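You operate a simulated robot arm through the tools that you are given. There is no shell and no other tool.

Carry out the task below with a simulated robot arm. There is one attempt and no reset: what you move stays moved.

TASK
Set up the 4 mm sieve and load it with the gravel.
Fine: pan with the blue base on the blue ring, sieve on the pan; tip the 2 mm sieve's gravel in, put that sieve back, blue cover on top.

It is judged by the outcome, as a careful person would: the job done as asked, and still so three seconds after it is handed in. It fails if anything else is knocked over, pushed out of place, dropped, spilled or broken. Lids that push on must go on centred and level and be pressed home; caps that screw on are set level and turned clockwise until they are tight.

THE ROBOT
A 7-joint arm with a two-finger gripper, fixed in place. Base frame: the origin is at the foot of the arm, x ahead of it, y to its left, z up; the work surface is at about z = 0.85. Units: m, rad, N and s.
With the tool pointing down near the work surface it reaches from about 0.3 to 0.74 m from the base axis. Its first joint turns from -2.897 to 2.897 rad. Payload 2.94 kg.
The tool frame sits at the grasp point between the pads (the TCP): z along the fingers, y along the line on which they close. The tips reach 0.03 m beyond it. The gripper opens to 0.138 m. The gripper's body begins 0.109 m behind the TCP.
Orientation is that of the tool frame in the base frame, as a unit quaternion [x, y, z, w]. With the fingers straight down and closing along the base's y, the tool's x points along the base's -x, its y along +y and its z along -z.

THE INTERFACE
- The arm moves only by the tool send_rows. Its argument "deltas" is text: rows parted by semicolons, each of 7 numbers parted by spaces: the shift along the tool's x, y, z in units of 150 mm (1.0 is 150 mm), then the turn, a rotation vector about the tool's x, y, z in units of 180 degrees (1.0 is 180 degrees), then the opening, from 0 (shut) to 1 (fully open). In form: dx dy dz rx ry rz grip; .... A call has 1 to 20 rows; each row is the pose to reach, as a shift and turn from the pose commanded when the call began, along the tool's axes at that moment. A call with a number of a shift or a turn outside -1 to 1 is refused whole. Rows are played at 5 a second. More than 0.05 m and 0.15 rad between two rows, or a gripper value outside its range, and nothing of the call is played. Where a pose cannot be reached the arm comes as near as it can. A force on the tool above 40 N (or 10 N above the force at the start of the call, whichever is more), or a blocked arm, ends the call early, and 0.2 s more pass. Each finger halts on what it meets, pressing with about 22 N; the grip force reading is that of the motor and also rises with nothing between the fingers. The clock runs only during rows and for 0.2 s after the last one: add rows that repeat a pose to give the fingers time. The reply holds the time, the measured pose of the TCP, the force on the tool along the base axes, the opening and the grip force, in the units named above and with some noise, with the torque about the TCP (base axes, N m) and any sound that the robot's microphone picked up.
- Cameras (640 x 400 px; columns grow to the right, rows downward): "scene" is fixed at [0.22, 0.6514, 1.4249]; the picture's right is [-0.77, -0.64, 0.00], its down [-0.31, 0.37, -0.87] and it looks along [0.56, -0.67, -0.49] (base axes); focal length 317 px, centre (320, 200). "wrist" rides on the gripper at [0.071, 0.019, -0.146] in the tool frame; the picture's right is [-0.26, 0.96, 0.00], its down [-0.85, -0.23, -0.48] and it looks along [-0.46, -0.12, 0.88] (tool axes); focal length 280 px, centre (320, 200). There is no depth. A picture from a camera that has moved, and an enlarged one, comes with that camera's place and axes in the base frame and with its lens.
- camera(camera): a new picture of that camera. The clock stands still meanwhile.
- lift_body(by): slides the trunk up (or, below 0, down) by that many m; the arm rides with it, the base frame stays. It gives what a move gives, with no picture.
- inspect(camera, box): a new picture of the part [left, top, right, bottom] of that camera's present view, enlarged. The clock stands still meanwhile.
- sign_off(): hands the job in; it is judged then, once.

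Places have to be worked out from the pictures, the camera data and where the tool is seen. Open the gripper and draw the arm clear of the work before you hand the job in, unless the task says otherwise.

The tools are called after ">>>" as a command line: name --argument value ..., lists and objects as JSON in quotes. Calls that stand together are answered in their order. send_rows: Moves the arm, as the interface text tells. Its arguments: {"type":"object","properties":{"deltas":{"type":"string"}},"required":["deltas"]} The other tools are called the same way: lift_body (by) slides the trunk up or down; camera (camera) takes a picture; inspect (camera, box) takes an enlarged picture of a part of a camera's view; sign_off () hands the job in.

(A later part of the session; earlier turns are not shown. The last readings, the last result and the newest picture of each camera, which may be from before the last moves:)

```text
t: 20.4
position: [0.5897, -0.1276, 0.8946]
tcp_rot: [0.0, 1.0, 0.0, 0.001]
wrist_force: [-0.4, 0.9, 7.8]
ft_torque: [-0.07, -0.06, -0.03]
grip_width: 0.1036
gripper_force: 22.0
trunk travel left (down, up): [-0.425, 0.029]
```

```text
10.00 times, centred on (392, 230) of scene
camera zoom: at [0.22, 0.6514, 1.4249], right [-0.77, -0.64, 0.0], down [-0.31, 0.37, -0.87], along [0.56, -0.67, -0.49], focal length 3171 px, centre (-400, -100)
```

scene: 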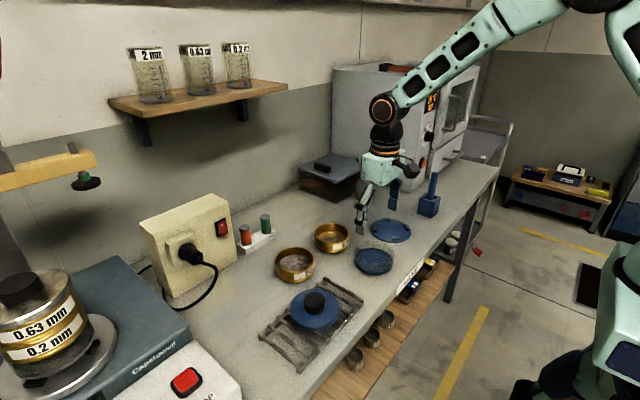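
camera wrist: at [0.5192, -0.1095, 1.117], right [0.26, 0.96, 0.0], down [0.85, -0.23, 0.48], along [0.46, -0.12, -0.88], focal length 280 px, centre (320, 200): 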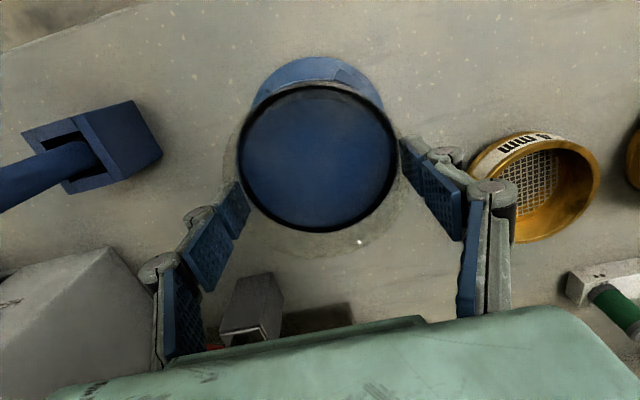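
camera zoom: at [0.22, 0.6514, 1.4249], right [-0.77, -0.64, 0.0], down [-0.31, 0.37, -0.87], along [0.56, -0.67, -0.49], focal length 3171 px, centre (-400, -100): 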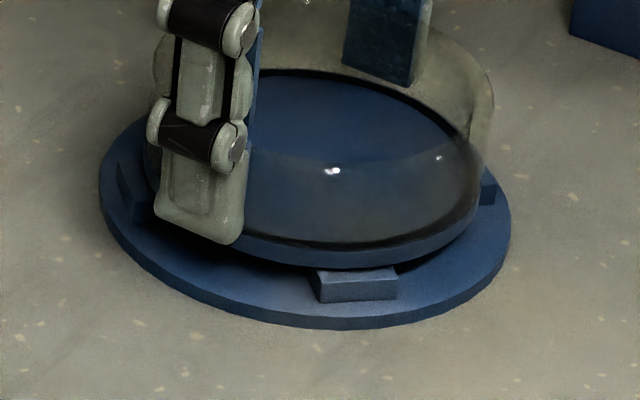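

Torque is now balanced (contact 7.8 N, level), so the pan sits evenly on the lugs. I open the gripper and lift clear slightly to check.

>>> send_rows --deltas "0 0 0 0 0 0 0.8; 0 0 0 0 0 0 0.9; 0 0 0 0 0 0 1; 0 0 0 0 0 0 1; 0 0 0 0 0 0 1; 0 0 -0.1 0 0 0 1; 0 0 -0.3 0 0 0 1; 0 0 -0.5 0 0 0 1; 0 0 -0.5 0 0 0 1"

>>> camera --camera "wrist"

>>> inspect --camera "scene" --box '[350, 200, 430, 250]'

```text
t: 22.4
position: [0.5934, -0.1288, 0.9695]
tcp_rot: [0.0, 1.0, 0.0, 0.001]
wrist_force: [-0.5, 0.7, 0.8]
ft_torque: [-0.05, -0.02, -0.02]
grip_width: 0.138
gripper_force: 0.1
trunk travel left (down, up): [-0.425, 0.029]
```

```text
taken
camera wrist: at [0.5228, -0.1088, 1.1159], right [0.26, 0.96, 0.0], down [0.85, -0.23, 0.48], along [0.46, -0.12, -0.88], focal length 280 px, centre (320, 200)
```

wrist: 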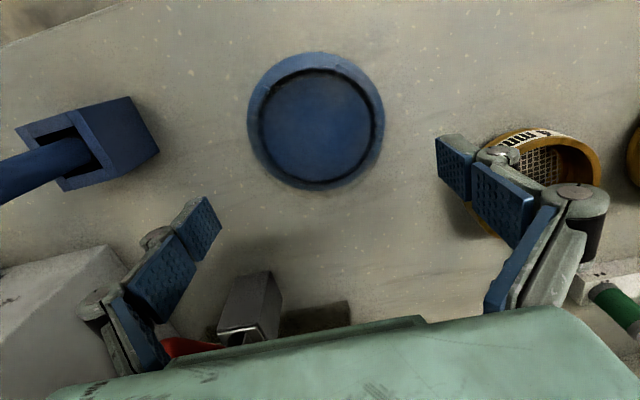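

```text
8.00 times, centred on (390, 225) of scene
camera zoom: at [0.22, 0.6514, 1.4249], right [-0.77, -0.64, 0.0], down [-0.31, 0.37, -0.87], along [0.56, -0.67, -0.49], focal length 2537 px, centre (-240, 0)
```

zoom: 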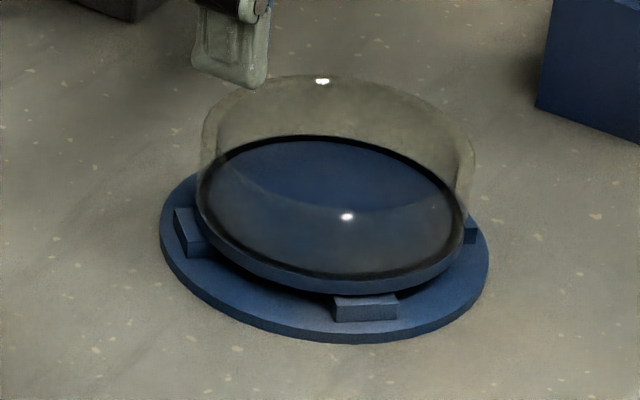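

The pan stands on the ring. I zoom from the wrist camera to measure its centring and level relative to the disc.

>>> inspect --camera "wrist" --box '[236, 40, 396, 200]'

>>> inspect --camera "scene" --box '[366, 226, 416, 246]'

```text
2.50 times, centred on (316, 120) of wrist
camera zoom: at [0.5228, -0.1088, 1.1159], right [0.26, 0.96, 0.0], down [0.85, -0.23, 0.48], along [0.46, -0.12, -0.88], focal length 701 px, centre (330, 400)
```

zoom: 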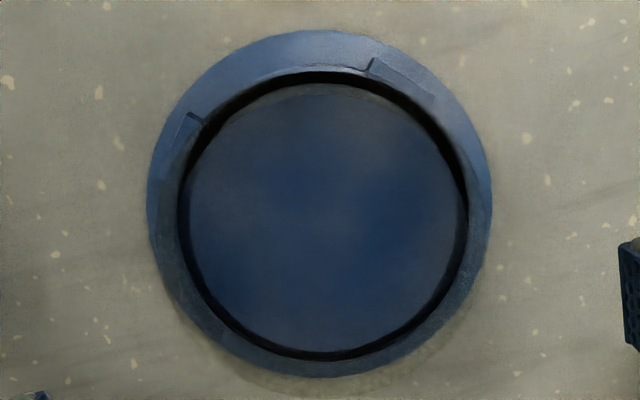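

```text
12.80 times, centred on (391, 236) of scene
camera zoom: at [0.22, 0.6514, 1.4249], right [-0.77, -0.64, 0.0], down [-0.31, 0.37, -0.87], along [0.56, -0.67, -0.49], focal length 4059 px, centre (-589, -261)
```

zoom: 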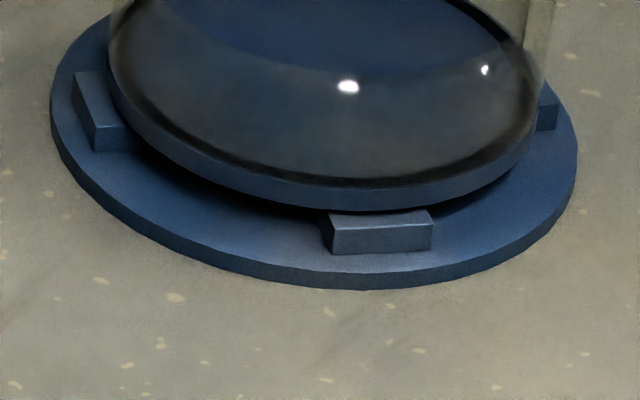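

The pan is centred on the ring within about 2 mm and level, centre at about (0.5855,-0.128). Next I travel to above the 4 mm sieve at about (0.686,0.045).

>>> send_rows --deltas "-0.05 0.1 -0.1 0 0 0 1; -0.15 0.3 -0.1 0 0 0 1; -0.25 0.5 -0.1 0 0 0 1; -0.35 0.7 -0.1 0 0 0 1; -0.45 0.9 -0.1 0 0 0 1; -0.5 1 -0.1 0 0 0 1; -0.5 1 -0.1 0 0 0 1"

>>> send_rows --deltas "-0.06 0.1 0 0 0 0 1; -0.117 0.159 0 0 0 0 1; -0.117 0.159 0 0 0 0 1; -0.117 0.159 0 0 0 0 1"

>>> camera --camera "wrist"

```text
t: 24.0
position: [0.6642, 0.0233, 0.9843]
tcp_rot: [0.0, 1.0, 0.0, 0.0]
wrist_force: [-0.2, -0.2, -0.1]
ft_torque: [-0.02, 0.02, -0.03]
grip_width: 0.1377
gripper_force: 0.0
trunk travel left (down, up): [-0.425, 0.029]
```

```text
t: 25.0
position: [0.6831, 0.0448, 0.9826]
tcp_rot: [-0.001, 1.0, 0.0, 0.0]
wrist_force: [0.0, 1.3, 0.1]
ft_torque: [0.02, -0.01, 0.02]
grip_width: 0.1378
gripper_force: 0.1
trunk travel left (down, up): [-0.425, 0.029]
```

```text
taken
camera wrist: at [0.6134, 0.0651, 1.1291], right [0.26, 0.96, 0.0], down [0.85, -0.23, 0.48], along [0.46, -0.12, -0.88], focal length 280 px, centre (320, 200)
```

wrist: 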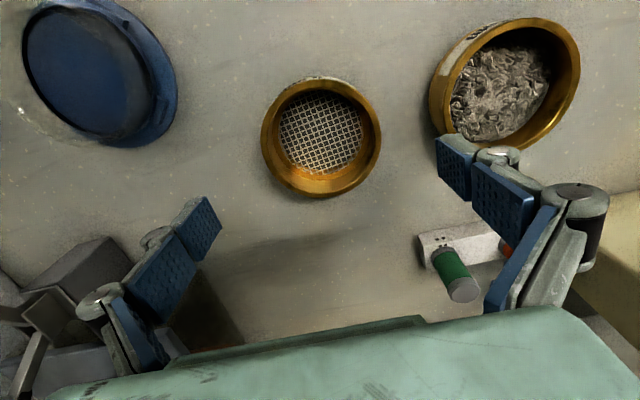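

I zoom on the 4 mm sieve to measure its centre relative to the TCP axis.

>>> inspect --camera "wrist" --box '[240, 66, 400, 206]'

>>> send_rows --deltas "0 0 0 0 0 0 1; 0 0 0 0 0 0 1"

```text
2.86 times, centred on (320, 136) of wrist
camera zoom: at [0.6134, 0.0651, 1.1291], right [0.26, 0.96, 0.0], down [0.85, -0.23, 0.48], along [0.46, -0.12, -0.88], focal length 801 px, centre (320, 383)
```

zoom: 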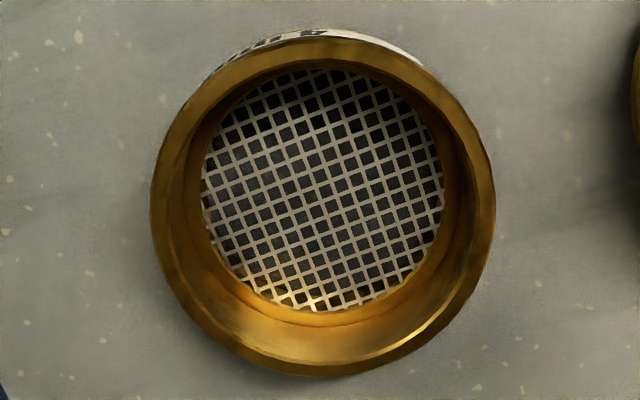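

```text
t: 25.6
position: [0.6837, 0.0458, 0.9824]
tcp_rot: [0.0, 1.0, 0.0, 0.0]
wrist_force: [-0.4, 0.4, 0.5]
ft_torque: [-0.01, -0.02, 0.0]
grip_width: 0.1379
gripper_force: 0.1
trunk travel left (down, up): [-0.425, 0.029]
```

The sieve is about 1.5 mm in +x and 0.5 mm in +y from the TCP axis. I descend to about z 0.905 with this correction and recheck.

>>> send_rows --deltas "-0.011 0.003 0.15 0 0 0 1; -0.011 0.003 0.3 0 0 0 1; -0.011 0.003 0.43 0 0 0 1; -0.011 0.003 0.51 0 0 0 1; -0.011 0.003 0.51 0 0 0 1; -0.011 0.003 0.51 0 0 0 1"

>>> inspect --camera "wrist" --box '[200, 66, 440, 256]'

>>> inspect --camera "scene" --box '[260, 180, 400, 290]'

```text
t: 27.0
position: [0.6835, 0.0462, 0.9074]
tcp_rot: [0.0, 1.0, -0.001, 0.0]
wrist_force: [0.6, 0.3, -0.7]
ft_torque: [0.0, 0.01, -0.02]
grip_width: 0.138
gripper_force: 0.2
trunk travel left (down, up): [-0.425, 0.029]
```

```text
2.11 times, centred on (320, 161) of wrist
camera zoom: at [0.6134, 0.0651, 1.0528], right [0.26, 0.96, 0.0], down [0.85, -0.23, 0.48], along [0.46, -0.12, -0.88], focal length 590 px, centre (320, 282)
```

zoom: 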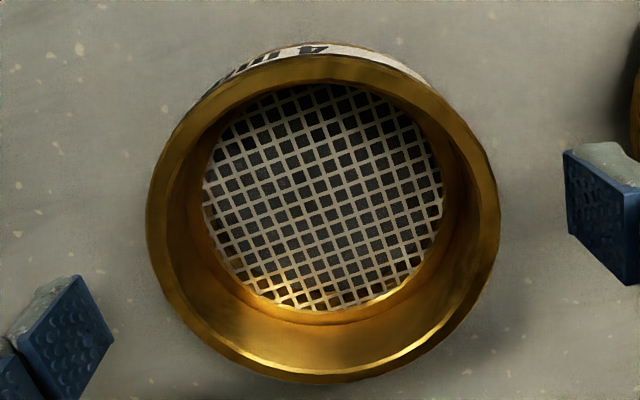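

```text
3.64 times, centred on (330, 235) of scene
camera zoom: at [0.22, 0.6514, 1.4249], right [-0.77, -0.64, 0.0], down [-0.31, 0.37, -0.87], along [0.56, -0.67, -0.49], focal length 1153 px, centre (284, 73)
```

zoom: 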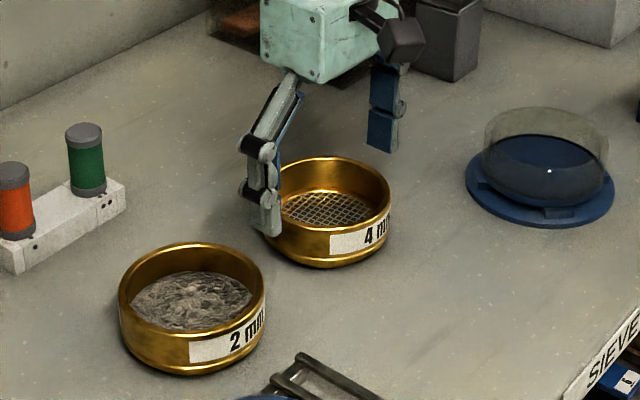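

Still about 1.6 mm short in x. I add that, descend to z about 0.890 and close on the sieve.

>>> send_rows --deltas "-0.014 0 0.03 0 0 0 1; -0.014 0 0.07 0 0 0 1; -0.014 0 0.115 0 0 0 1; -0.014 0 0.115 0 0 0 1; -0.014 0 0.115 0 0 0 0.85; -0.014 0 0.115 0 0 0 0.75; -0.014 0 0.115 0 0 0 0.65; -0.014 0 0.115 0 0 0 0.65; -0.014 0 0.115 0 0 0 0.65; -0.014 0 0.115 0 0 0 0.65"

>>> inspect --camera "wrist" --box '[200, 66, 440, 256]'

>>> inspect --camera "scene" --box '[280, 190, 380, 270]'

```text
t: 29.2
position: [0.6869, 0.0466, 0.8901]
tcp_rot: [0.0, 1.0, 0.0, 0.0]
wrist_force: [0.5, 1.1, 1.8]
ft_torque: [0.15, 0.09, -0.04]
grip_width: 0.1031
gripper_force: 22.0
trunk travel left (down, up): [-0.425, 0.029]
```

```text
2.11 times, centred on (320, 161) of wrist
camera zoom: at [0.6164, 0.0654, 1.0369], right [0.26, 0.96, 0.0], down [0.85, -0.23, 0.48], along [0.46, -0.12, -0.88], focal length 590 px, centre (320, 282)
```

zoom: 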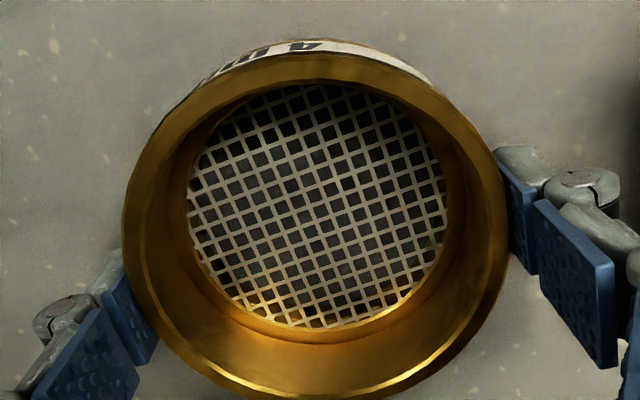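

```text
5.00 times, centred on (330, 230) of scene
camera zoom: at [0.22, 0.6514, 1.4249], right [-0.77, -0.64, 0.0], down [-0.31, 0.37, -0.87], along [0.56, -0.67, -0.49], focal length 1586 px, centre (270, 50)
```

zoom: 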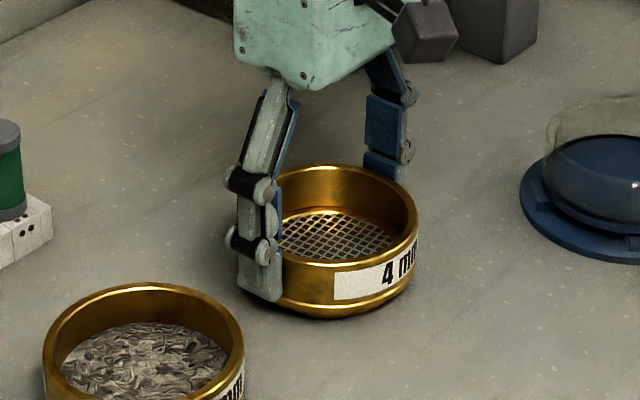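

The 4 mm sieve is gripped (103 mm, 22 N), its centre about 2 mm to -x of the TCP. I lift it 100 mm and carry it toward the pan.

>>> send_rows --deltas "0 0 -0.05 0 0 0 0.6; 0 0 -0.15 0 0 0 0.6; 0 0 -0.3 0 0 0 0.6; 0 0 -0.45 0 0 0 0.6; 0 0 -0.6 0 0 0 0.6; 0 0 -0.67 0 0 0 0.6; 0.05 -0.1 -0.67 0 0 0 0.6; 0.15 -0.3 -0.67 0 0 0 0.6; 0.25 -0.5 -0.67 0 0 0 0.6; 0.35 -0.7 -0.67 0 0 0 0.6; 0.45 -0.85 -0.67 0 0 0 0.6; 0.55 -0.95 -0.67 0 0 0 0.6; 0.6 -1 -0.67 0 0 0 0.6; 0.6 -1 -0.67 0 0 0 0.6"

>>> camera --camera "wrist"

>>> inspect --camera "scene" --box '[300, 140, 440, 250]'

```text
t: 32.2
position: [0.5959, -0.1044, 0.9922]
tcp_rot: [0.0, 1.0, 0.0, 0.0]
wrist_force: [0.2, -1.4, -1.8]
ft_torque: [0.0, -0.02, -0.04]
grip_width: 0.1029
gripper_force: 22.1
trunk travel left (down, up): [-0.425, 0.029]
```

```text
taken
camera wrist: at [0.5257, -0.0848, 1.1379], right [0.26, 0.96, 0.0], down [0.85, -0.23, 0.48], along [0.46, -0.12, -0.88], focal length 280 px, centre (320, 200)
```

wrist: 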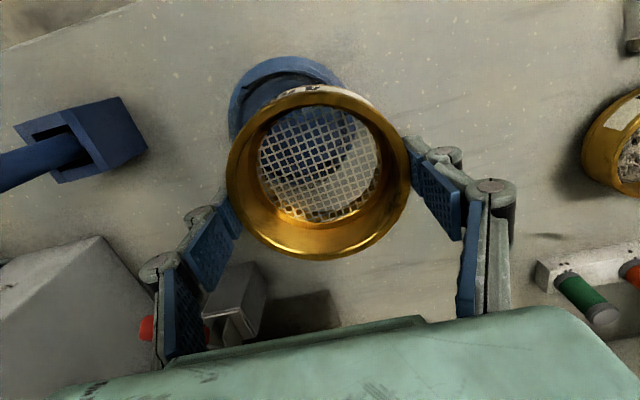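

```text
3.64 times, centred on (370, 195) of scene
camera zoom: at [0.22, 0.6514, 1.4249], right [-0.77, -0.64, 0.0], down [-0.31, 0.37, -0.87], along [0.56, -0.67, -0.49], focal length 1153 px, centre (138, 218)
```

zoom: 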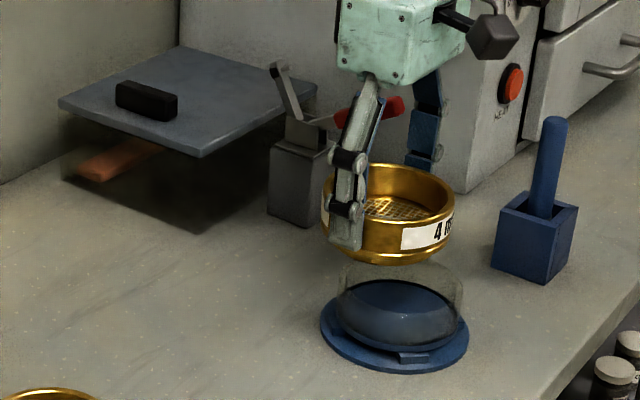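

The sieve hangs level next to the pan. I shift the remaining (-8.5,-23.6) mm to sit over the pan and lower to about 20 mm above it.

>>> send_rows --deltas "0.03 -0.08 0 0 0 0 0.6; 0.057 -0.157 0 0 0 0 0.6; 0.057 -0.157 0.1 0 0 0 0.6; 0.057 -0.157 0.2 0 0 0 0.6; 0.057 -0.157 0.23 0 0 0 0.6; 0.057 -0.157 0.23 0 0 0 0.6; 0.057 -0.157 0.23 0 0 0 0.6"

>>> camera --camera "wrist"

>>> inspect --camera "wrist" --box '[200, 50, 440, 240]'

>>> inspect --camera "scene" --box '[340, 170, 440, 250]'

```text
t: 33.8
position: [0.5861, -0.1277, 0.9562]
tcp_rot: [0.0, 1.0, 0.0, -0.001]
wrist_force: [0.0, 0.4, -1.1]
ft_torque: [0.0, -0.01, -0.05]
grip_width: 0.1032
gripper_force: 22.3
trunk travel left (down, up): [-0.425, 0.029]
```

```text
taken
camera wrist: at [0.5158, -0.1084, 1.1034], right [0.26, 0.96, 0.0], down [0.85, -0.23, 0.48], along [0.46, -0.12, -0.88], focal length 280 px, centre (320, 200)
```

wrist: 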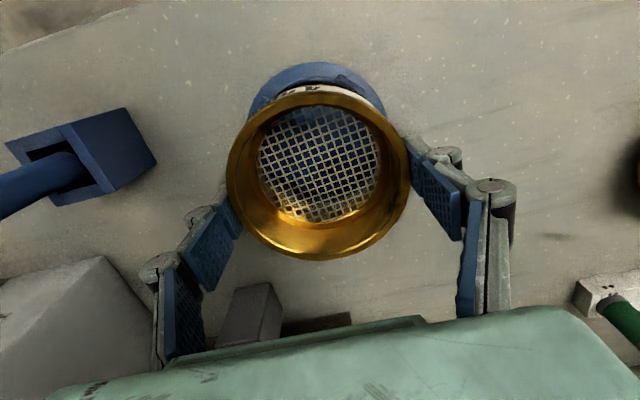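

```text
2.11 times, centred on (320, 145) of wrist
camera zoom: at [0.5158, -0.1084, 1.1034], right [0.26, 0.96, 0.0], down [0.85, -0.23, 0.48], along [0.46, -0.12, -0.88], focal length 590 px, centre (320, 316)
```

zoom: 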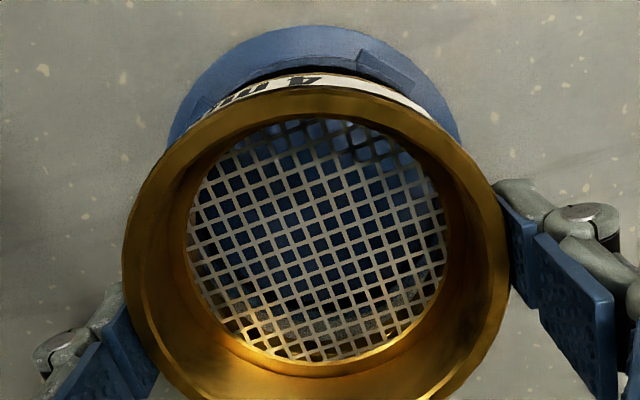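

```text
5.00 times, centred on (390, 210) of scene
camera zoom: at [0.22, 0.6514, 1.4249], right [-0.77, -0.64, 0.0], down [-0.31, 0.37, -0.87], along [0.56, -0.67, -0.49], focal length 1586 px, centre (-30, 150)
```

zoom: 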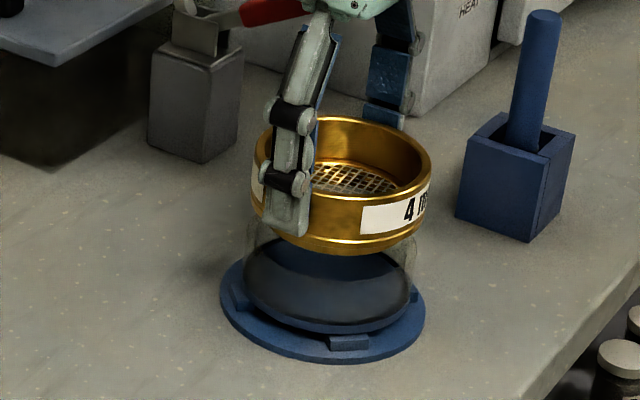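

Sieve and pan look aligned within about 1 mm in both views. I nudge +1 mm in x and lower to just above the pan's rim, then step down watching forces.

>>> send_rows --deltas "-0.007 0 0.04 0 0 0 0.6; -0.007 0 0.08 0 0 0 0.6; -0.007 0 0.1 0 0 0 0.6; -0.007 0 0.1 0 0 0 0.6"

>>> inspect --camera "scene" --box '[350, 190, 430, 250]'

```text
t: 34.8
position: [0.587, -0.1278, 0.9425]
tcp_rot: [0.0, 1.0, 0.0, 0.0]
wrist_force: [0.3, 0.6, -1.8]
ft_torque: [-0.01, 0.02, -0.06]
grip_width: 0.1028
gripper_force: 22.1
trunk travel left (down, up): [-0.425, 0.029]
```

```text
6.67 times, centred on (390, 220) of scene
camera zoom: at [0.22, 0.6514, 1.4249], right [-0.77, -0.64, 0.0], down [-0.31, 0.37, -0.87], along [0.56, -0.67, -0.49], focal length 2114 px, centre (-147, 67)
```

zoom: 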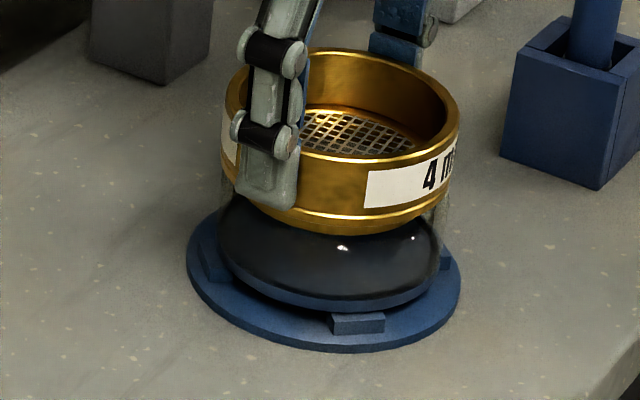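

Nearly at the rim with no contact. I step down 1.5 mm per row for up to 9 mm; the call will stop if force builds.

>>> send_rows --deltas "0 0 0.01 0 0 0 0.6; 0 0 0.02 0 0 0 0.6; 0 0 0.03 0 0 0 0.6; 0 0 0.04 0 0 0 0.6; 0 0 0.04 0 0 0 0.6"

>>> inspect --camera "scene" --box '[350, 190, 430, 250]'

```text
t: 36.0
position: [0.5892, -0.1256, 0.9349]
tcp_rot: [0.0, 1.0, 0.0, -0.001]
wrist_force: [-0.1, -0.1, -1.6]
ft_torque: [0.0, 0.01, 0.01]
grip_width: 0.103
gripper_force: 22.7
trunk travel left (down, up): [-0.425, 0.029]
```

```text
6.67 times, centred on (390, 220) of scene
camera zoom: at [0.22, 0.6514, 1.4249], right [-0.77, -0.64, 0.0], down [-0.31, 0.37, -0.87], along [0.56, -0.67, -0.49], focal length 2114 px, centre (-147, 67)
```

zoom: 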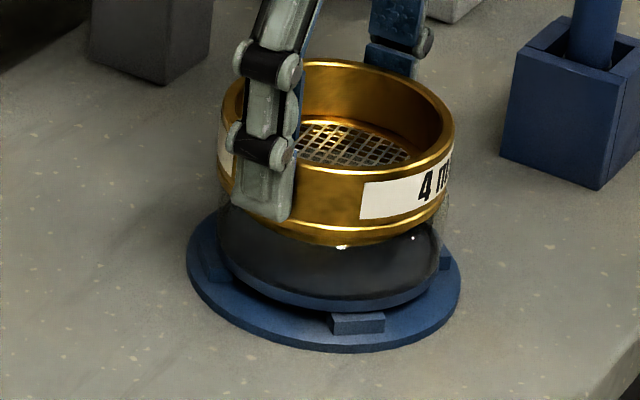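

The arm drifted about 2 mm in +x/+y during the descent (no contact force). I correct laterally before going lower.

>>> send_rows --deltas "0.015 -0.014 0 0 0 0 0.6; 0.015 -0.014 0 0 0 0 0.6; 0.015 -0.014 0 0 0 0 0.6"

>>> inspect --camera "scene" --box '[350, 190, 430, 250]'

>>> inspect --camera "wrist" --box '[200, 50, 440, 240]'

```text
t: 36.8
position: [0.5866, -0.1298, 0.9346]
tcp_rot: [0.0, 1.0, 0.001, 0.0]
wrist_force: [-1.0, -0.1, -2.2]
ft_torque: [0.03, 0.04, -0.03]
grip_width: 0.1029
gripper_force: 22.0
trunk travel left (down, up): [-0.425, 0.029]
```

```text
6.67 times, centred on (390, 220) of scene
camera zoom: at [0.22, 0.6514, 1.4249], right [-0.77, -0.64, 0.0], down [-0.31, 0.37, -0.87], along [0.56, -0.67, -0.49], focal length 2114 px, centre (-147, 67)
```

zoom: 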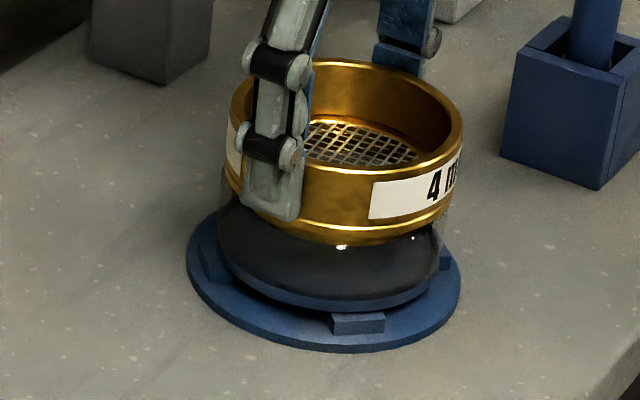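

```text
2.11 times, centred on (320, 145) of wrist
camera zoom: at [0.5162, -0.1107, 1.0816], right [0.26, 0.96, 0.0], down [0.85, -0.23, 0.48], along [0.46, -0.12, -0.88], focal length 590 px, centre (320, 316)
```

zoom: 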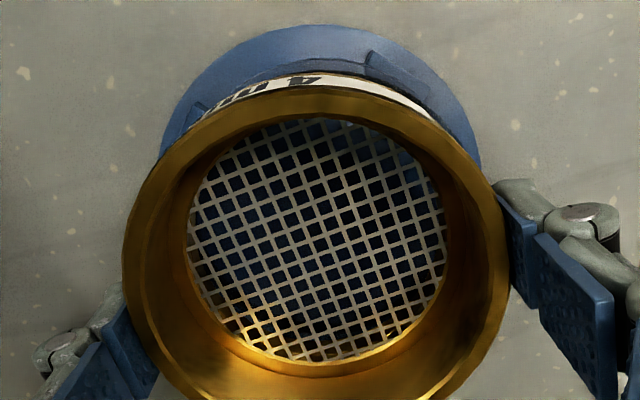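

Both views show near alignment, with perhaps 1–2 mm needed in +y. I nudge +1.3 mm in y and then lower gently.

>>> send_rows --deltas "0 0.009 0 0 0 0 0.6; 0 0.009 0.01 0 0 0 0.6; 0 0.009 0.02 0 0 0 0.6; 0 0.009 0.02 0 0 0 0.6"

>>> inspect --camera "scene" --box '[350, 190, 430, 250]'

```text
t: 37.8
position: [0.5858, -0.1291, 0.9312]
tcp_rot: [0.0, 1.0, 0.001, 0.0]
wrist_force: [0.1, 0.6, -1.5]
ft_torque: [0.0, -0.05, 0.02]
grip_width: 0.1029
gripper_force: 21.2
trunk travel left (down, up): [-0.425, 0.029]
```

```text
6.67 times, centred on (390, 220) of scene
camera zoom: at [0.22, 0.6514, 1.4249], right [-0.77, -0.64, 0.0], down [-0.31, 0.37, -0.87], along [0.56, -0.67, -0.49], focal length 2114 px, centre (-147, 67)
```

zoom: 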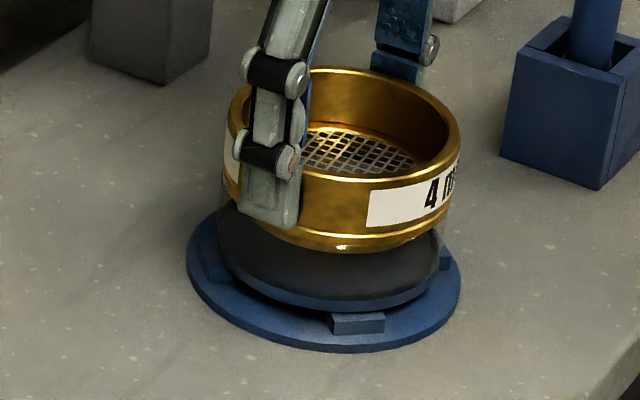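

Still no contact at z 0.931, so the spigot is likely entering the pan. I continue down in small steps.

>>> send_rows --deltas "0 0 0.01 0 0 0 0.6; 0 0 0.02 0 0 0 0.6; 0 0 0.02 0 0 0 0.6"

>>> inspect --camera "scene" --box '[350, 200, 430, 250]'

```text
t: 38.6
position: [0.5855, -0.1283, 0.9306]
tcp_rot: [0.001, 1.0, -0.001, 0.002]
wrist_force: [1.8, 1.3, 12.2]
ft_torque: [0.02, 0.09, -0.14]
grip_width: 0.103
gripper_force: 22.1
trunk travel left (down, up): [-0.425, 0.029]
```

```text
8.00 times, centred on (390, 225) of scene
camera zoom: at [0.22, 0.6514, 1.4249], right [-0.77, -0.64, 0.0], down [-0.31, 0.37, -0.87], along [0.56, -0.67, -0.49], focal length 2537 px, centre (-240, 0)
```

zoom: 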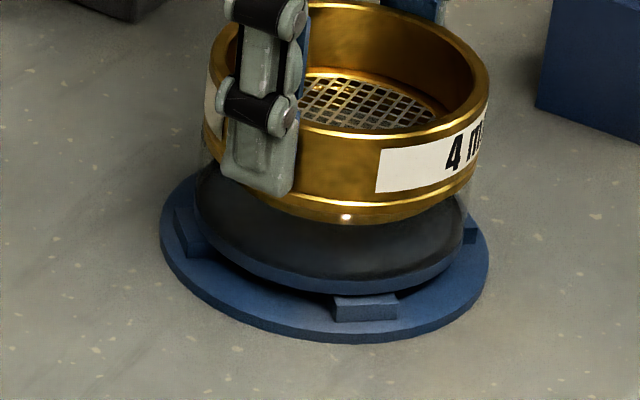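

Contact force 12 N at z 0.9306. I zoom in to see whether the sieve's shoulder is resting on the pan's rim all around.

>>> inspect --camera "scene" --box '[370, 212, 420, 243]'

>>> inspect --camera "wrist" --box '[240, 50, 400, 150]'

```text
12.80 times, centred on (395, 228) of scene
camera zoom: at [0.22, 0.6514, 1.4249], right [-0.77, -0.64, 0.0], down [-0.31, 0.37, -0.87], along [0.56, -0.67, -0.49], focal length 4059 px, centre (-640, -152)
```

zoom: 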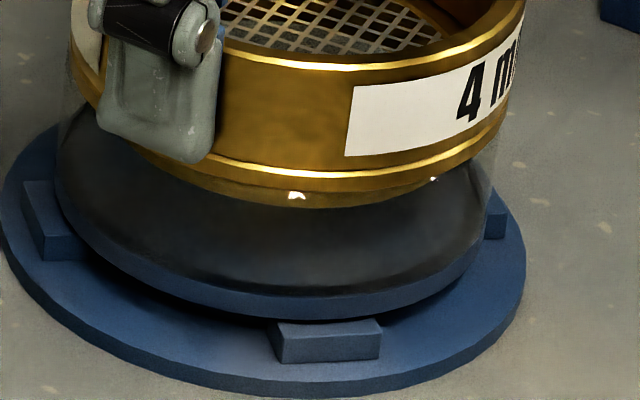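

```text
4.00 times, centred on (320, 100) of wrist
camera zoom: at [0.5155, -0.1091, 1.0773], right [0.26, 0.96, 0.0], down [0.85, -0.23, 0.48], along [0.46, -0.13, -0.88], focal length 1122 px, centre (320, 600)
```

zoom: 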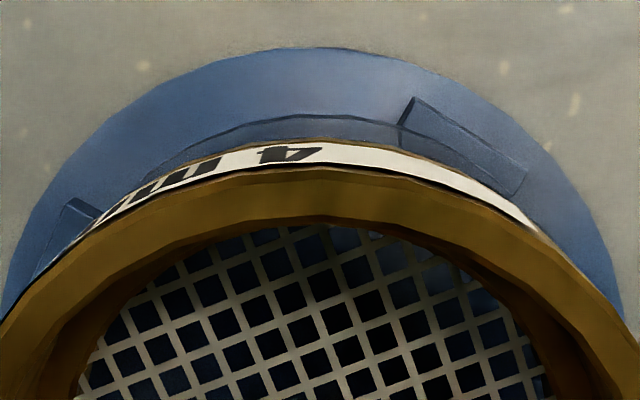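

The spigot is visible inside the glass and the shoulder rests on the pan's rim: seated. I relax the downward force, open the gripper and rise straight up.

>>> send_rows --deltas "0 0 -0.007 0 0 0 0.6; 0 0 -0.007 0 0 0 0.6; 0 0 -0.007 0 0 0 0.8; 0 0 -0.007 0 0 0 0.9; 0 0 -0.007 0 0 0 1; 0 0 -0.007 0 0 0 1; 0 0 -0.007 0 0 0 1; 0 0 -0.1 0 0 0 1; 0 0 -0.3 0 0 0 1; 0 0 -0.5 0 0 0 1; 0 0 -0.5 0 0 0 1"

>>> camera --camera "wrist"

>>> inspect --camera "scene" --box '[350, 190, 430, 250]'

```text
t: 41.0
position: [0.5853, -0.128, 1.0075]
tcp_rot: [0.0, 1.0, 0.0, 0.0]
wrist_force: [0.3, -0.2, 0.5]
ft_torque: [-0.02, 0.05, 0.0]
grip_width: 0.138
gripper_force: 0.1
trunk travel left (down, up): [-0.425, 0.029]
```

```text
taken
camera wrist: at [0.5154, -0.1105, 1.154], right [0.26, 0.96, 0.0], down [0.85, -0.23, 0.48], along [0.46, -0.12, -0.88], focal length 280 px, centre (320, 200)
```

wrist: 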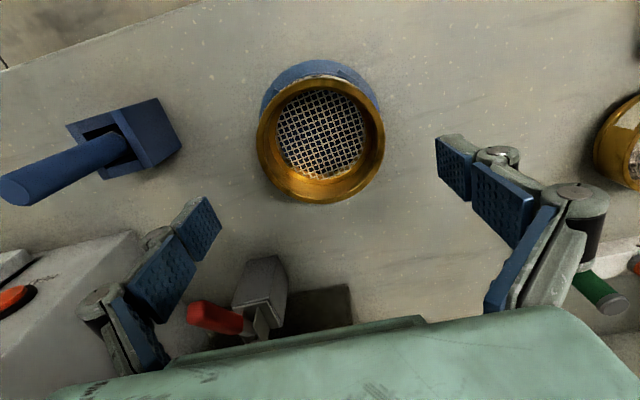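

```text
6.67 times, centred on (390, 220) of scene
camera zoom: at [0.22, 0.6514, 1.4249], right [-0.77, -0.64, 0.0], down [-0.31, 0.37, -0.87], along [0.56, -0.67, -0.49], focal length 2114 px, centre (-147, 67)
```

zoom: 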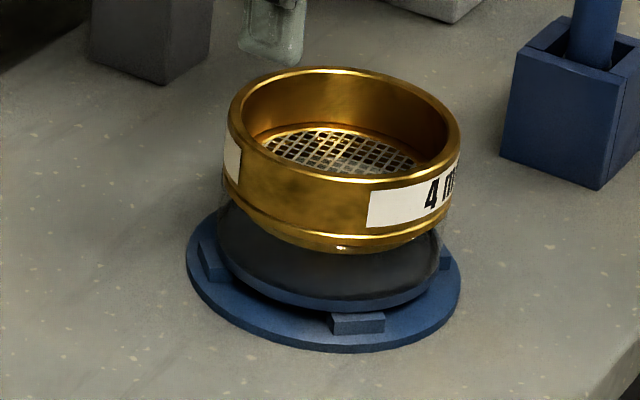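

The 4 mm sieve sits level on the pan (centre about (0.5835,-0.1285)). For the gravel I plan to grip the 2 mm sieve with the hand leaned sideways and then roll it about a horizontal axis over the stack, so I first test those hand orientations in free space, starting by rising and yawing 90°.

>>> send_rows --deltas "0 0.1 -0.2 0 0 0 1; 0 0.3 -0.4 0 0 0 1; 0 0.5 -0.6 0 0 0.03 1; 0 0.7 -0.7 0 0 0.06 1; 0 0.85 -0.75 0 0 0.1 1; 0 0.85 -0.75 0 0 0.14 1; 0 0.85 -0.75 0 0 0.18 1; 0 0.85 -0.75 0 0 0.22 1; 0 0.85 -0.75 0 0 0.26 1; 0 0.85 -0.75 0 0 0.3 1; 0 0.85 -0.75 0 0 0.34 1; 0 0.85 -0.75 0 0 0.38 1; 0 0.85 -0.75 0 0 0.42 1; 0 0.85 -0.75 0 0 0.46 1; 0 0.85 -0.75 0 0 0.5 1; 0 0.85 -0.75 0 0 0.5 1; 0 0.85 -0.75 0 0 0.5 1"

>>> camera --camera "scene"

```text
t: 44.6
position: [0.5864, -0.0021, 1.1169]
tcp_rot: [0.707, 0.707, 0.001, 0.001]
wrist_force: [0.2, 0.3, 0.1]
ft_torque: [-0.01, 0.0, -0.02]
grip_width: 0.1379
gripper_force: 0.1
trunk travel left (down, up): [-0.425, 0.029]
```

```text
taken
```

scene: 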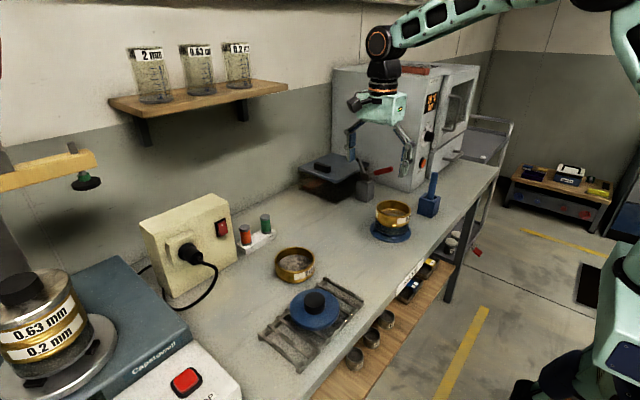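

Yaw succeeded (tool y along +X, camera on the +Y side). Next I test swinging the hand toward +Y so that the fingers point to -Y (the pour end), 45° first.

>>> send_rows --deltas "0 0 0 0 -0.04 0 1; 0 0 0 0 -0.08 0 1; 0 0 0 0 -0.12 0 1; 0 0 0 0 -0.16 0 1; 0 0 0 0 -0.2 0 1; 0 0 0 0 -0.25 0 1; 0 0 0 0 -0.25 0 1"

>>> camera --camera "scene"

```text
refused: row 6 steps farther than a row can; nothing moved
```

```text
taken
```

scene: 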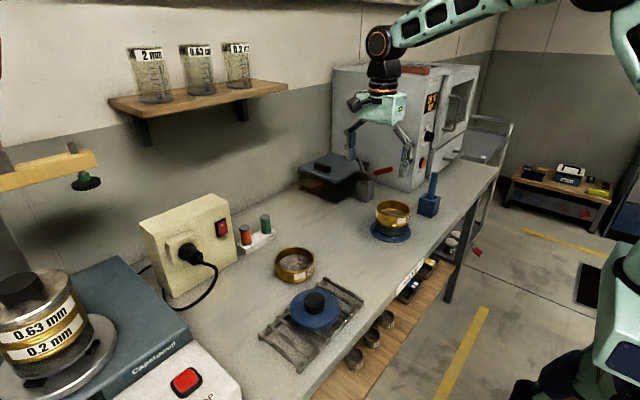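

The call was refused for a step just over the limit; I resend with steps of 0.042.

>>> send_rows --deltas "0 0 0 0 -0.042 0 1; 0 0 0 0 -0.084 0 1; 0 0 0 0 -0.126 0 1; 0 0 0 0 -0.168 0 1; 0 0 0 0 -0.21 0 1; 0 0 0 0 -0.25 0 1; 0 0 0 0 -0.25 0 1"

>>> camera --camera "scene"

```text
t: 46.2
position: [0.5873, -0.0012, 1.1157]
tcp_rot: [0.654, 0.652, -0.271, 0.271]
wrist_force: [0.4, 0.4, -0.2]
ft_torque: [0.01, 0.03, -0.01]
grip_width: 0.1381
gripper_force: 0.0
trunk travel left (down, up): [-0.425, 0.029]
```

```text
taken
```

scene: 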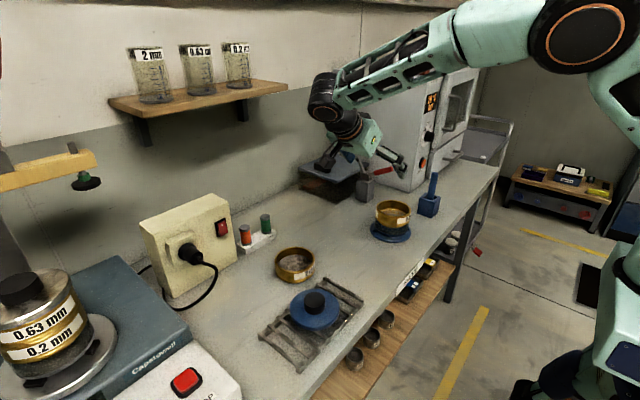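

45° reached exactly. I continue to 90° (fingers horizontal toward -Y).

>>> send_rows --deltas "0 0 0 0 -0.042 0 1; 0 0 0 0 -0.084 0 1; 0 0 0 0 -0.126 0 1; 0 0 0 0 -0.168 0 1; 0 0 0 0 -0.21 0 1; 0 0 0 0 -0.25 0 1; 0 0 0 0 -0.25 0 1"

>>> camera --camera "scene"

```text
t: 47.8
position: [0.5865, -0.0002, 1.1165]
tcp_rot: [-0.5, -0.499, 0.5, -0.5]
wrist_force: [-0.4, -0.9, 0.1]
ft_torque: [-0.05, -0.03, 0.0]
grip_width: 0.1381
gripper_force: 0.1
trunk travel left (down, up): [-0.425, 0.029]
```

```text
taken
```

scene: 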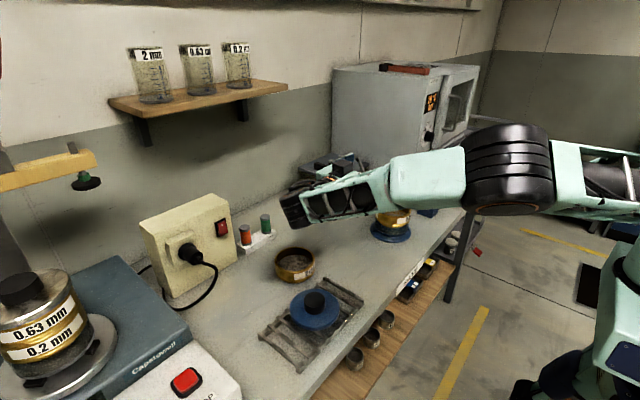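

The 90° pose is reachable. Now I test the opposite lean (hand toward -Y by 45°, the grasp pose) while travelling toward the 2 mm sieve at this safe height.

>>> send_rows --deltas "0 0.03 -0.05 0 0.042 0 1; 0 0.07 -0.1 0 0.084 0 1; 0 0.11 -0.15 0 0.126 0 1; 0 0.15 -0.2 0 0.168 0 1; 0 0.19 -0.25 0 0.21 0 1; 0 0.23 -0.3 0 0.252 0 1; 0 0.27 -0.36 0 0.294 0 1; 0 0.31 -0.42 0 0.336 0 1; 0 0.35 -0.48 0 0.378 0 1; 0 0.39 -0.54 0 0.42 0 1; 0 0.43 -0.6 0 0.462 0 1; 0 0.47 -0.66 0 0.504 0 1; 0 0.51 -0.72 0 0.546 0 1; 0 0.55 -0.78 0 0.588 0 1; 0 0.58 -0.84 0 0.63 0 1; 0 0.61 -0.9 0 0.672 0 1; 0 0.64 -0.95 0 0.714 0 1; 0 0.66 -1 0 0.75 0 1; 0 0.66 -1 0 0.75 0 1"

>>> camera --camera "scene"

>>> camera --camera "wrist"

```text
t: 51.8
position: [0.6872, 0.1502, 1.1178]
tcp_rot: [0.653, 0.653, 0.272, -0.27]
wrist_force: [0.9, -0.5, -0.9]
ft_torque: [0.0, -0.03, -0.01]
grip_width: 0.138
gripper_force: 0.1
trunk travel left (down, up): [-0.425, 0.029]
```

```text
taken
```

scene: 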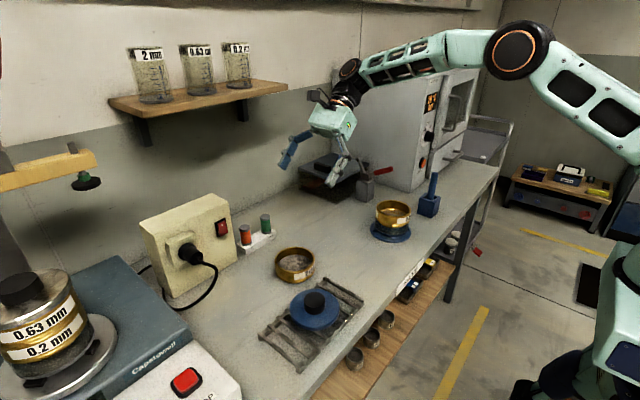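

```text
taken
camera wrist: at [0.7067, 0.0968, 1.2709], right [0.97, -0.19, -0.18], down [-0.23, -0.94, -0.27], along [-0.12, 0.3, -0.95], focal length 280 px, centre (320, 200)
```

wrist: 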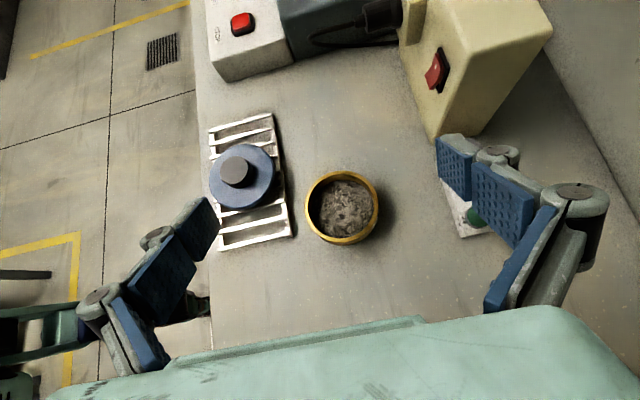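

Both orientations are reachable with good accuracy. I zoom on the 2 mm sieve and its surroundings from this pose.

>>> inspect --camera "wrist" --box '[280, 150, 400, 262]'

>>> inspect --camera "wrist" --box '[400, 100, 560, 260]'

>>> inspect --camera "scene" --box '[225, 205, 345, 295]'

```text
3.57 times, centred on (340, 206) of wrist
camera zoom: at [0.7067, 0.0968, 1.2709], right [0.97, -0.19, -0.18], down [-0.23, -0.94, -0.27], along [-0.12, 0.3, -0.95], focal length 1001 px, centre (249, 179)
```

zoom: 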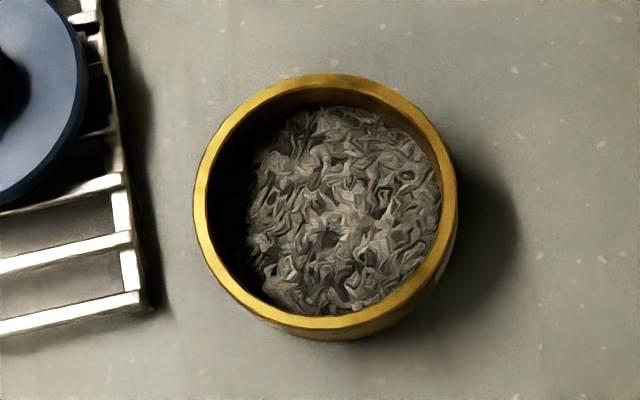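

```text
2.50 times, centred on (480, 180) of wrist
camera zoom: at [0.7067, 0.0968, 1.2709], right [0.97, -0.19, -0.18], down [-0.23, -0.94, -0.27], along [-0.12, 0.3, -0.95], focal length 701 px, centre (-80, 250)
```

zoom: 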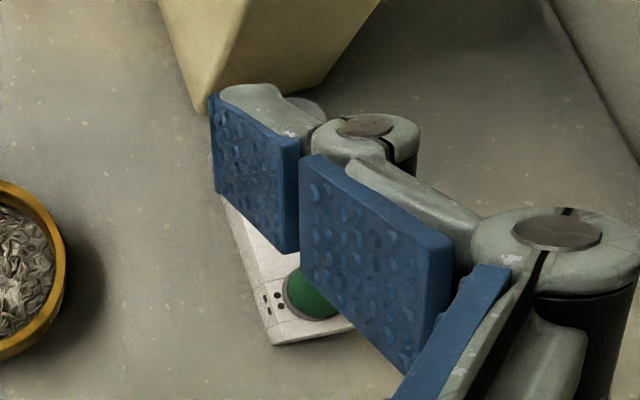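

```text
4.44 times, centred on (285, 250) of scene
camera zoom: at [0.22, 0.6514, 1.4249], right [-0.77, -0.64, 0.0], down [-0.31, 0.37, -0.87], along [0.56, -0.67, -0.49], focal length 1410 px, centre (476, -22)
```

zoom: 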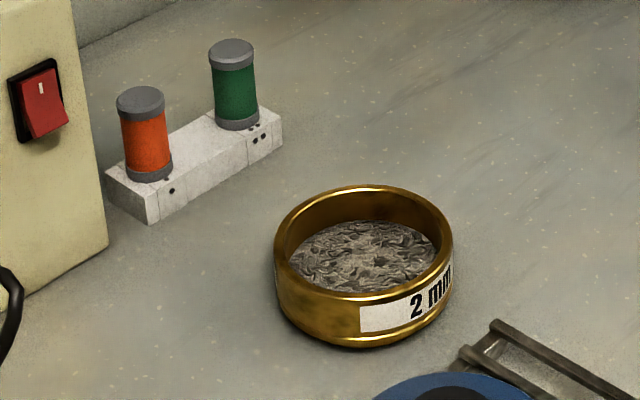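

The 2 mm sieve centre is about (0.6855,0.2005). I descend halfway in the leaned pose with the gripper opened to about 124 mm and recheck alignment.

>>> send_rows --deltas "-0.08 0 0.13 0 0 0 0.9; -0.17 0 0.27 0 0 0 0.9; -0.26 -0.01 0.4 0 0 0 0.9; -0.35 -0.01 0.55 0 0 0 0.9; -0.43 -0.01 0.665 0 0 0 0.9; -0.43 -0.01 0.665 0 0 0 0.9; -0.43 -0.01 0.665 0 0 0 0.9"

>>> camera --camera "wrist"

>>> inspect --camera "scene" --box '[210, 140, 370, 290]'

```text
t: 53.4
position: [0.6833, 0.175, 1.0024]
tcp_rot: [0.653, 0.653, 0.271, -0.271]
wrist_force: [0.6, -0.2, 0.7]
ft_torque: [-0.02, 0.03, 0.01]
grip_width: 0.1241
gripper_force: 0.1
trunk travel left (down, up): [-0.425, 0.029]
```

```text
taken
camera wrist: at [0.7033, 0.1211, 1.157], right [0.97, -0.19, -0.18], down [-0.23, -0.94, -0.26], along [-0.12, 0.3, -0.95], focal length 280 px, centre (320, 200)
```

wrist: 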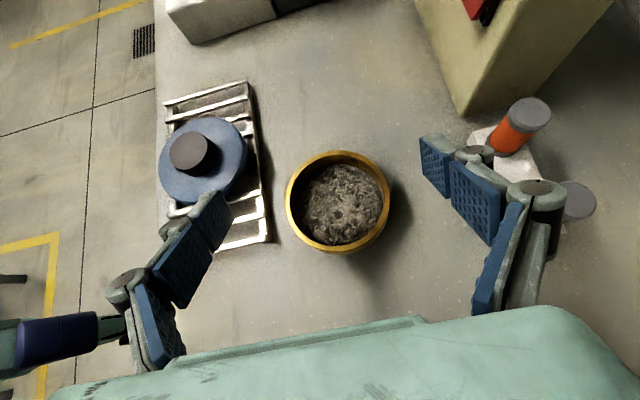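

```text
2.67 times, centred on (290, 215) of scene
camera zoom: at [0.22, 0.6514, 1.4249], right [-0.77, -0.64, 0.0], down [-0.31, 0.37, -0.87], along [0.56, -0.67, -0.49], focal length 846 px, centre (400, 160)
```

zoom: 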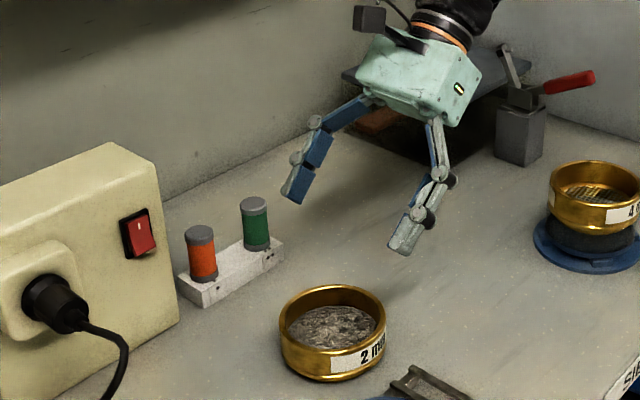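

The sieve lies about +2.4 mm in x and +24 mm in y from the TCP. I descend to about z 0.912 beside it and check finger clearance.

>>> send_rows --deltas "-0.06 0.016 0.11 0 0 0 0.9; -0.12 0.016 0.22 0 0 0 0.9; -0.19 0.016 0.33 0 0 0 0.9; -0.25 0.016 0.44 0 0 0 0.9; -0.313 0.016 0.54 0 0 0 0.9; -0.313 0.016 0.54 0 0 0 0.9; -0.313 0.016 0.54 0 0 0 0.9"

>>> camera --camera "wrist"

>>> inspect --camera "scene" --box '[230, 190, 350, 300]'

```text
t: 55.0
position: [0.6859, 0.1988, 0.9097]
tcp_rot: [0.653, 0.654, 0.27, -0.27]
wrist_force: [0.5, 0.4, -0.1]
ft_torque: [0.01, 0.0, -0.02]
grip_width: 0.1241
gripper_force: 0.0
trunk travel left (down, up): [-0.425, 0.029]
```

```text
taken
camera wrist: at [0.7056, 0.1453, 1.0636], right [0.97, -0.19, -0.18], down [-0.23, -0.94, -0.26], along [-0.12, 0.3, -0.95], focal length 280 px, centre (320, 200)
```

wrist: 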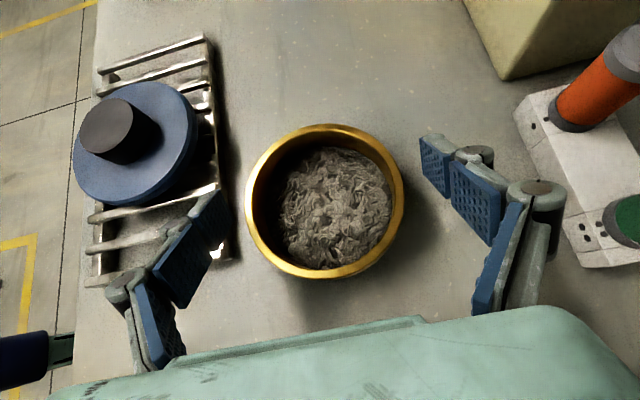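

```text
3.64 times, centred on (290, 245) of scene
camera zoom: at [0.22, 0.6514, 1.4249], right [-0.77, -0.64, 0.0], down [-0.31, 0.37, -0.87], along [0.56, -0.67, -0.49], focal length 1153 px, centre (429, 36)
```

zoom: 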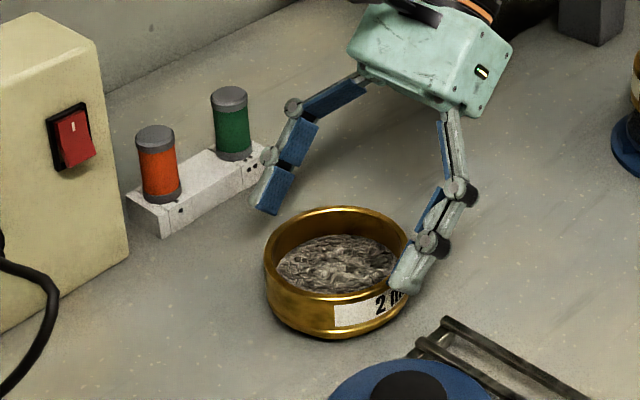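

The sieve is centred between the fingers. I narrow the opening a little to stay clear of the rack, descend the last 24 mm and close.

>>> send_rows --deltas "0 0.002 0 0 0 0 0.85; -0.03 0.002 0.03 0 0 0 0.85; -0.06 0.002 0.06 0 0 0 0.85; -0.09 0.002 0.09 0 0 0 0.85; -0.11 0.002 0.11 0 0 0 0.85; -0.11 0.002 0.11 0 0 0 0.85; -0.11 0.002 0.11 0 0 0 0.85"

>>> inspect --camera "wrist" --box '[80, 80, 560, 380]'

>>> inspect --camera "scene" --box '[250, 220, 340, 295]'

```text
t: 56.6
position: [0.687, 0.1993, 0.8857]
tcp_rot: [0.653, 0.653, 0.27, -0.271]
wrist_force: [-0.2, -1.1, 0.6]
ft_torque: [-0.02, 0.02, 0.01]
grip_width: 0.1173
gripper_force: 0.1
trunk travel left (down, up): [-0.425, 0.029]
```

```text
1.33 times, centred on (320, 230) of wrist
camera zoom: at [0.7072, 0.1462, 1.0409], right [0.96, -0.19, -0.19], down [-0.23, -0.94, -0.26], along [-0.12, 0.3, -0.95], focal length 374 px, centre (320, 160)
```

zoom: 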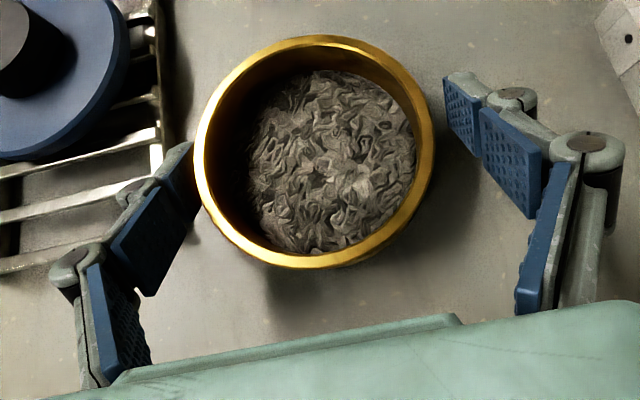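

```text
5.33 times, centred on (295, 258) of scene
camera zoom: at [0.22, 0.6514, 1.4249], right [-0.77, -0.64, 0.0], down [-0.31, 0.37, -0.87], along [0.56, -0.67, -0.49], focal length 1691 px, centre (453, -107)
```

zoom: 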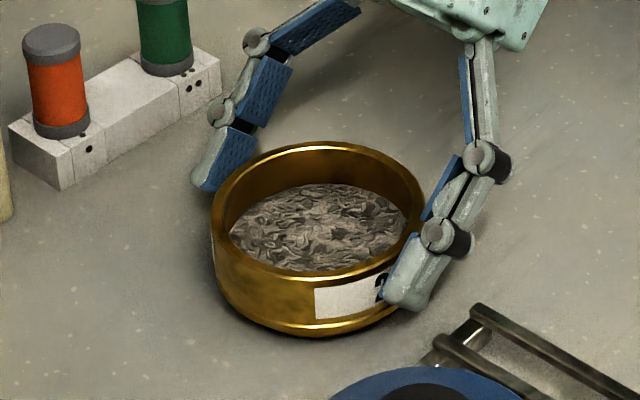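

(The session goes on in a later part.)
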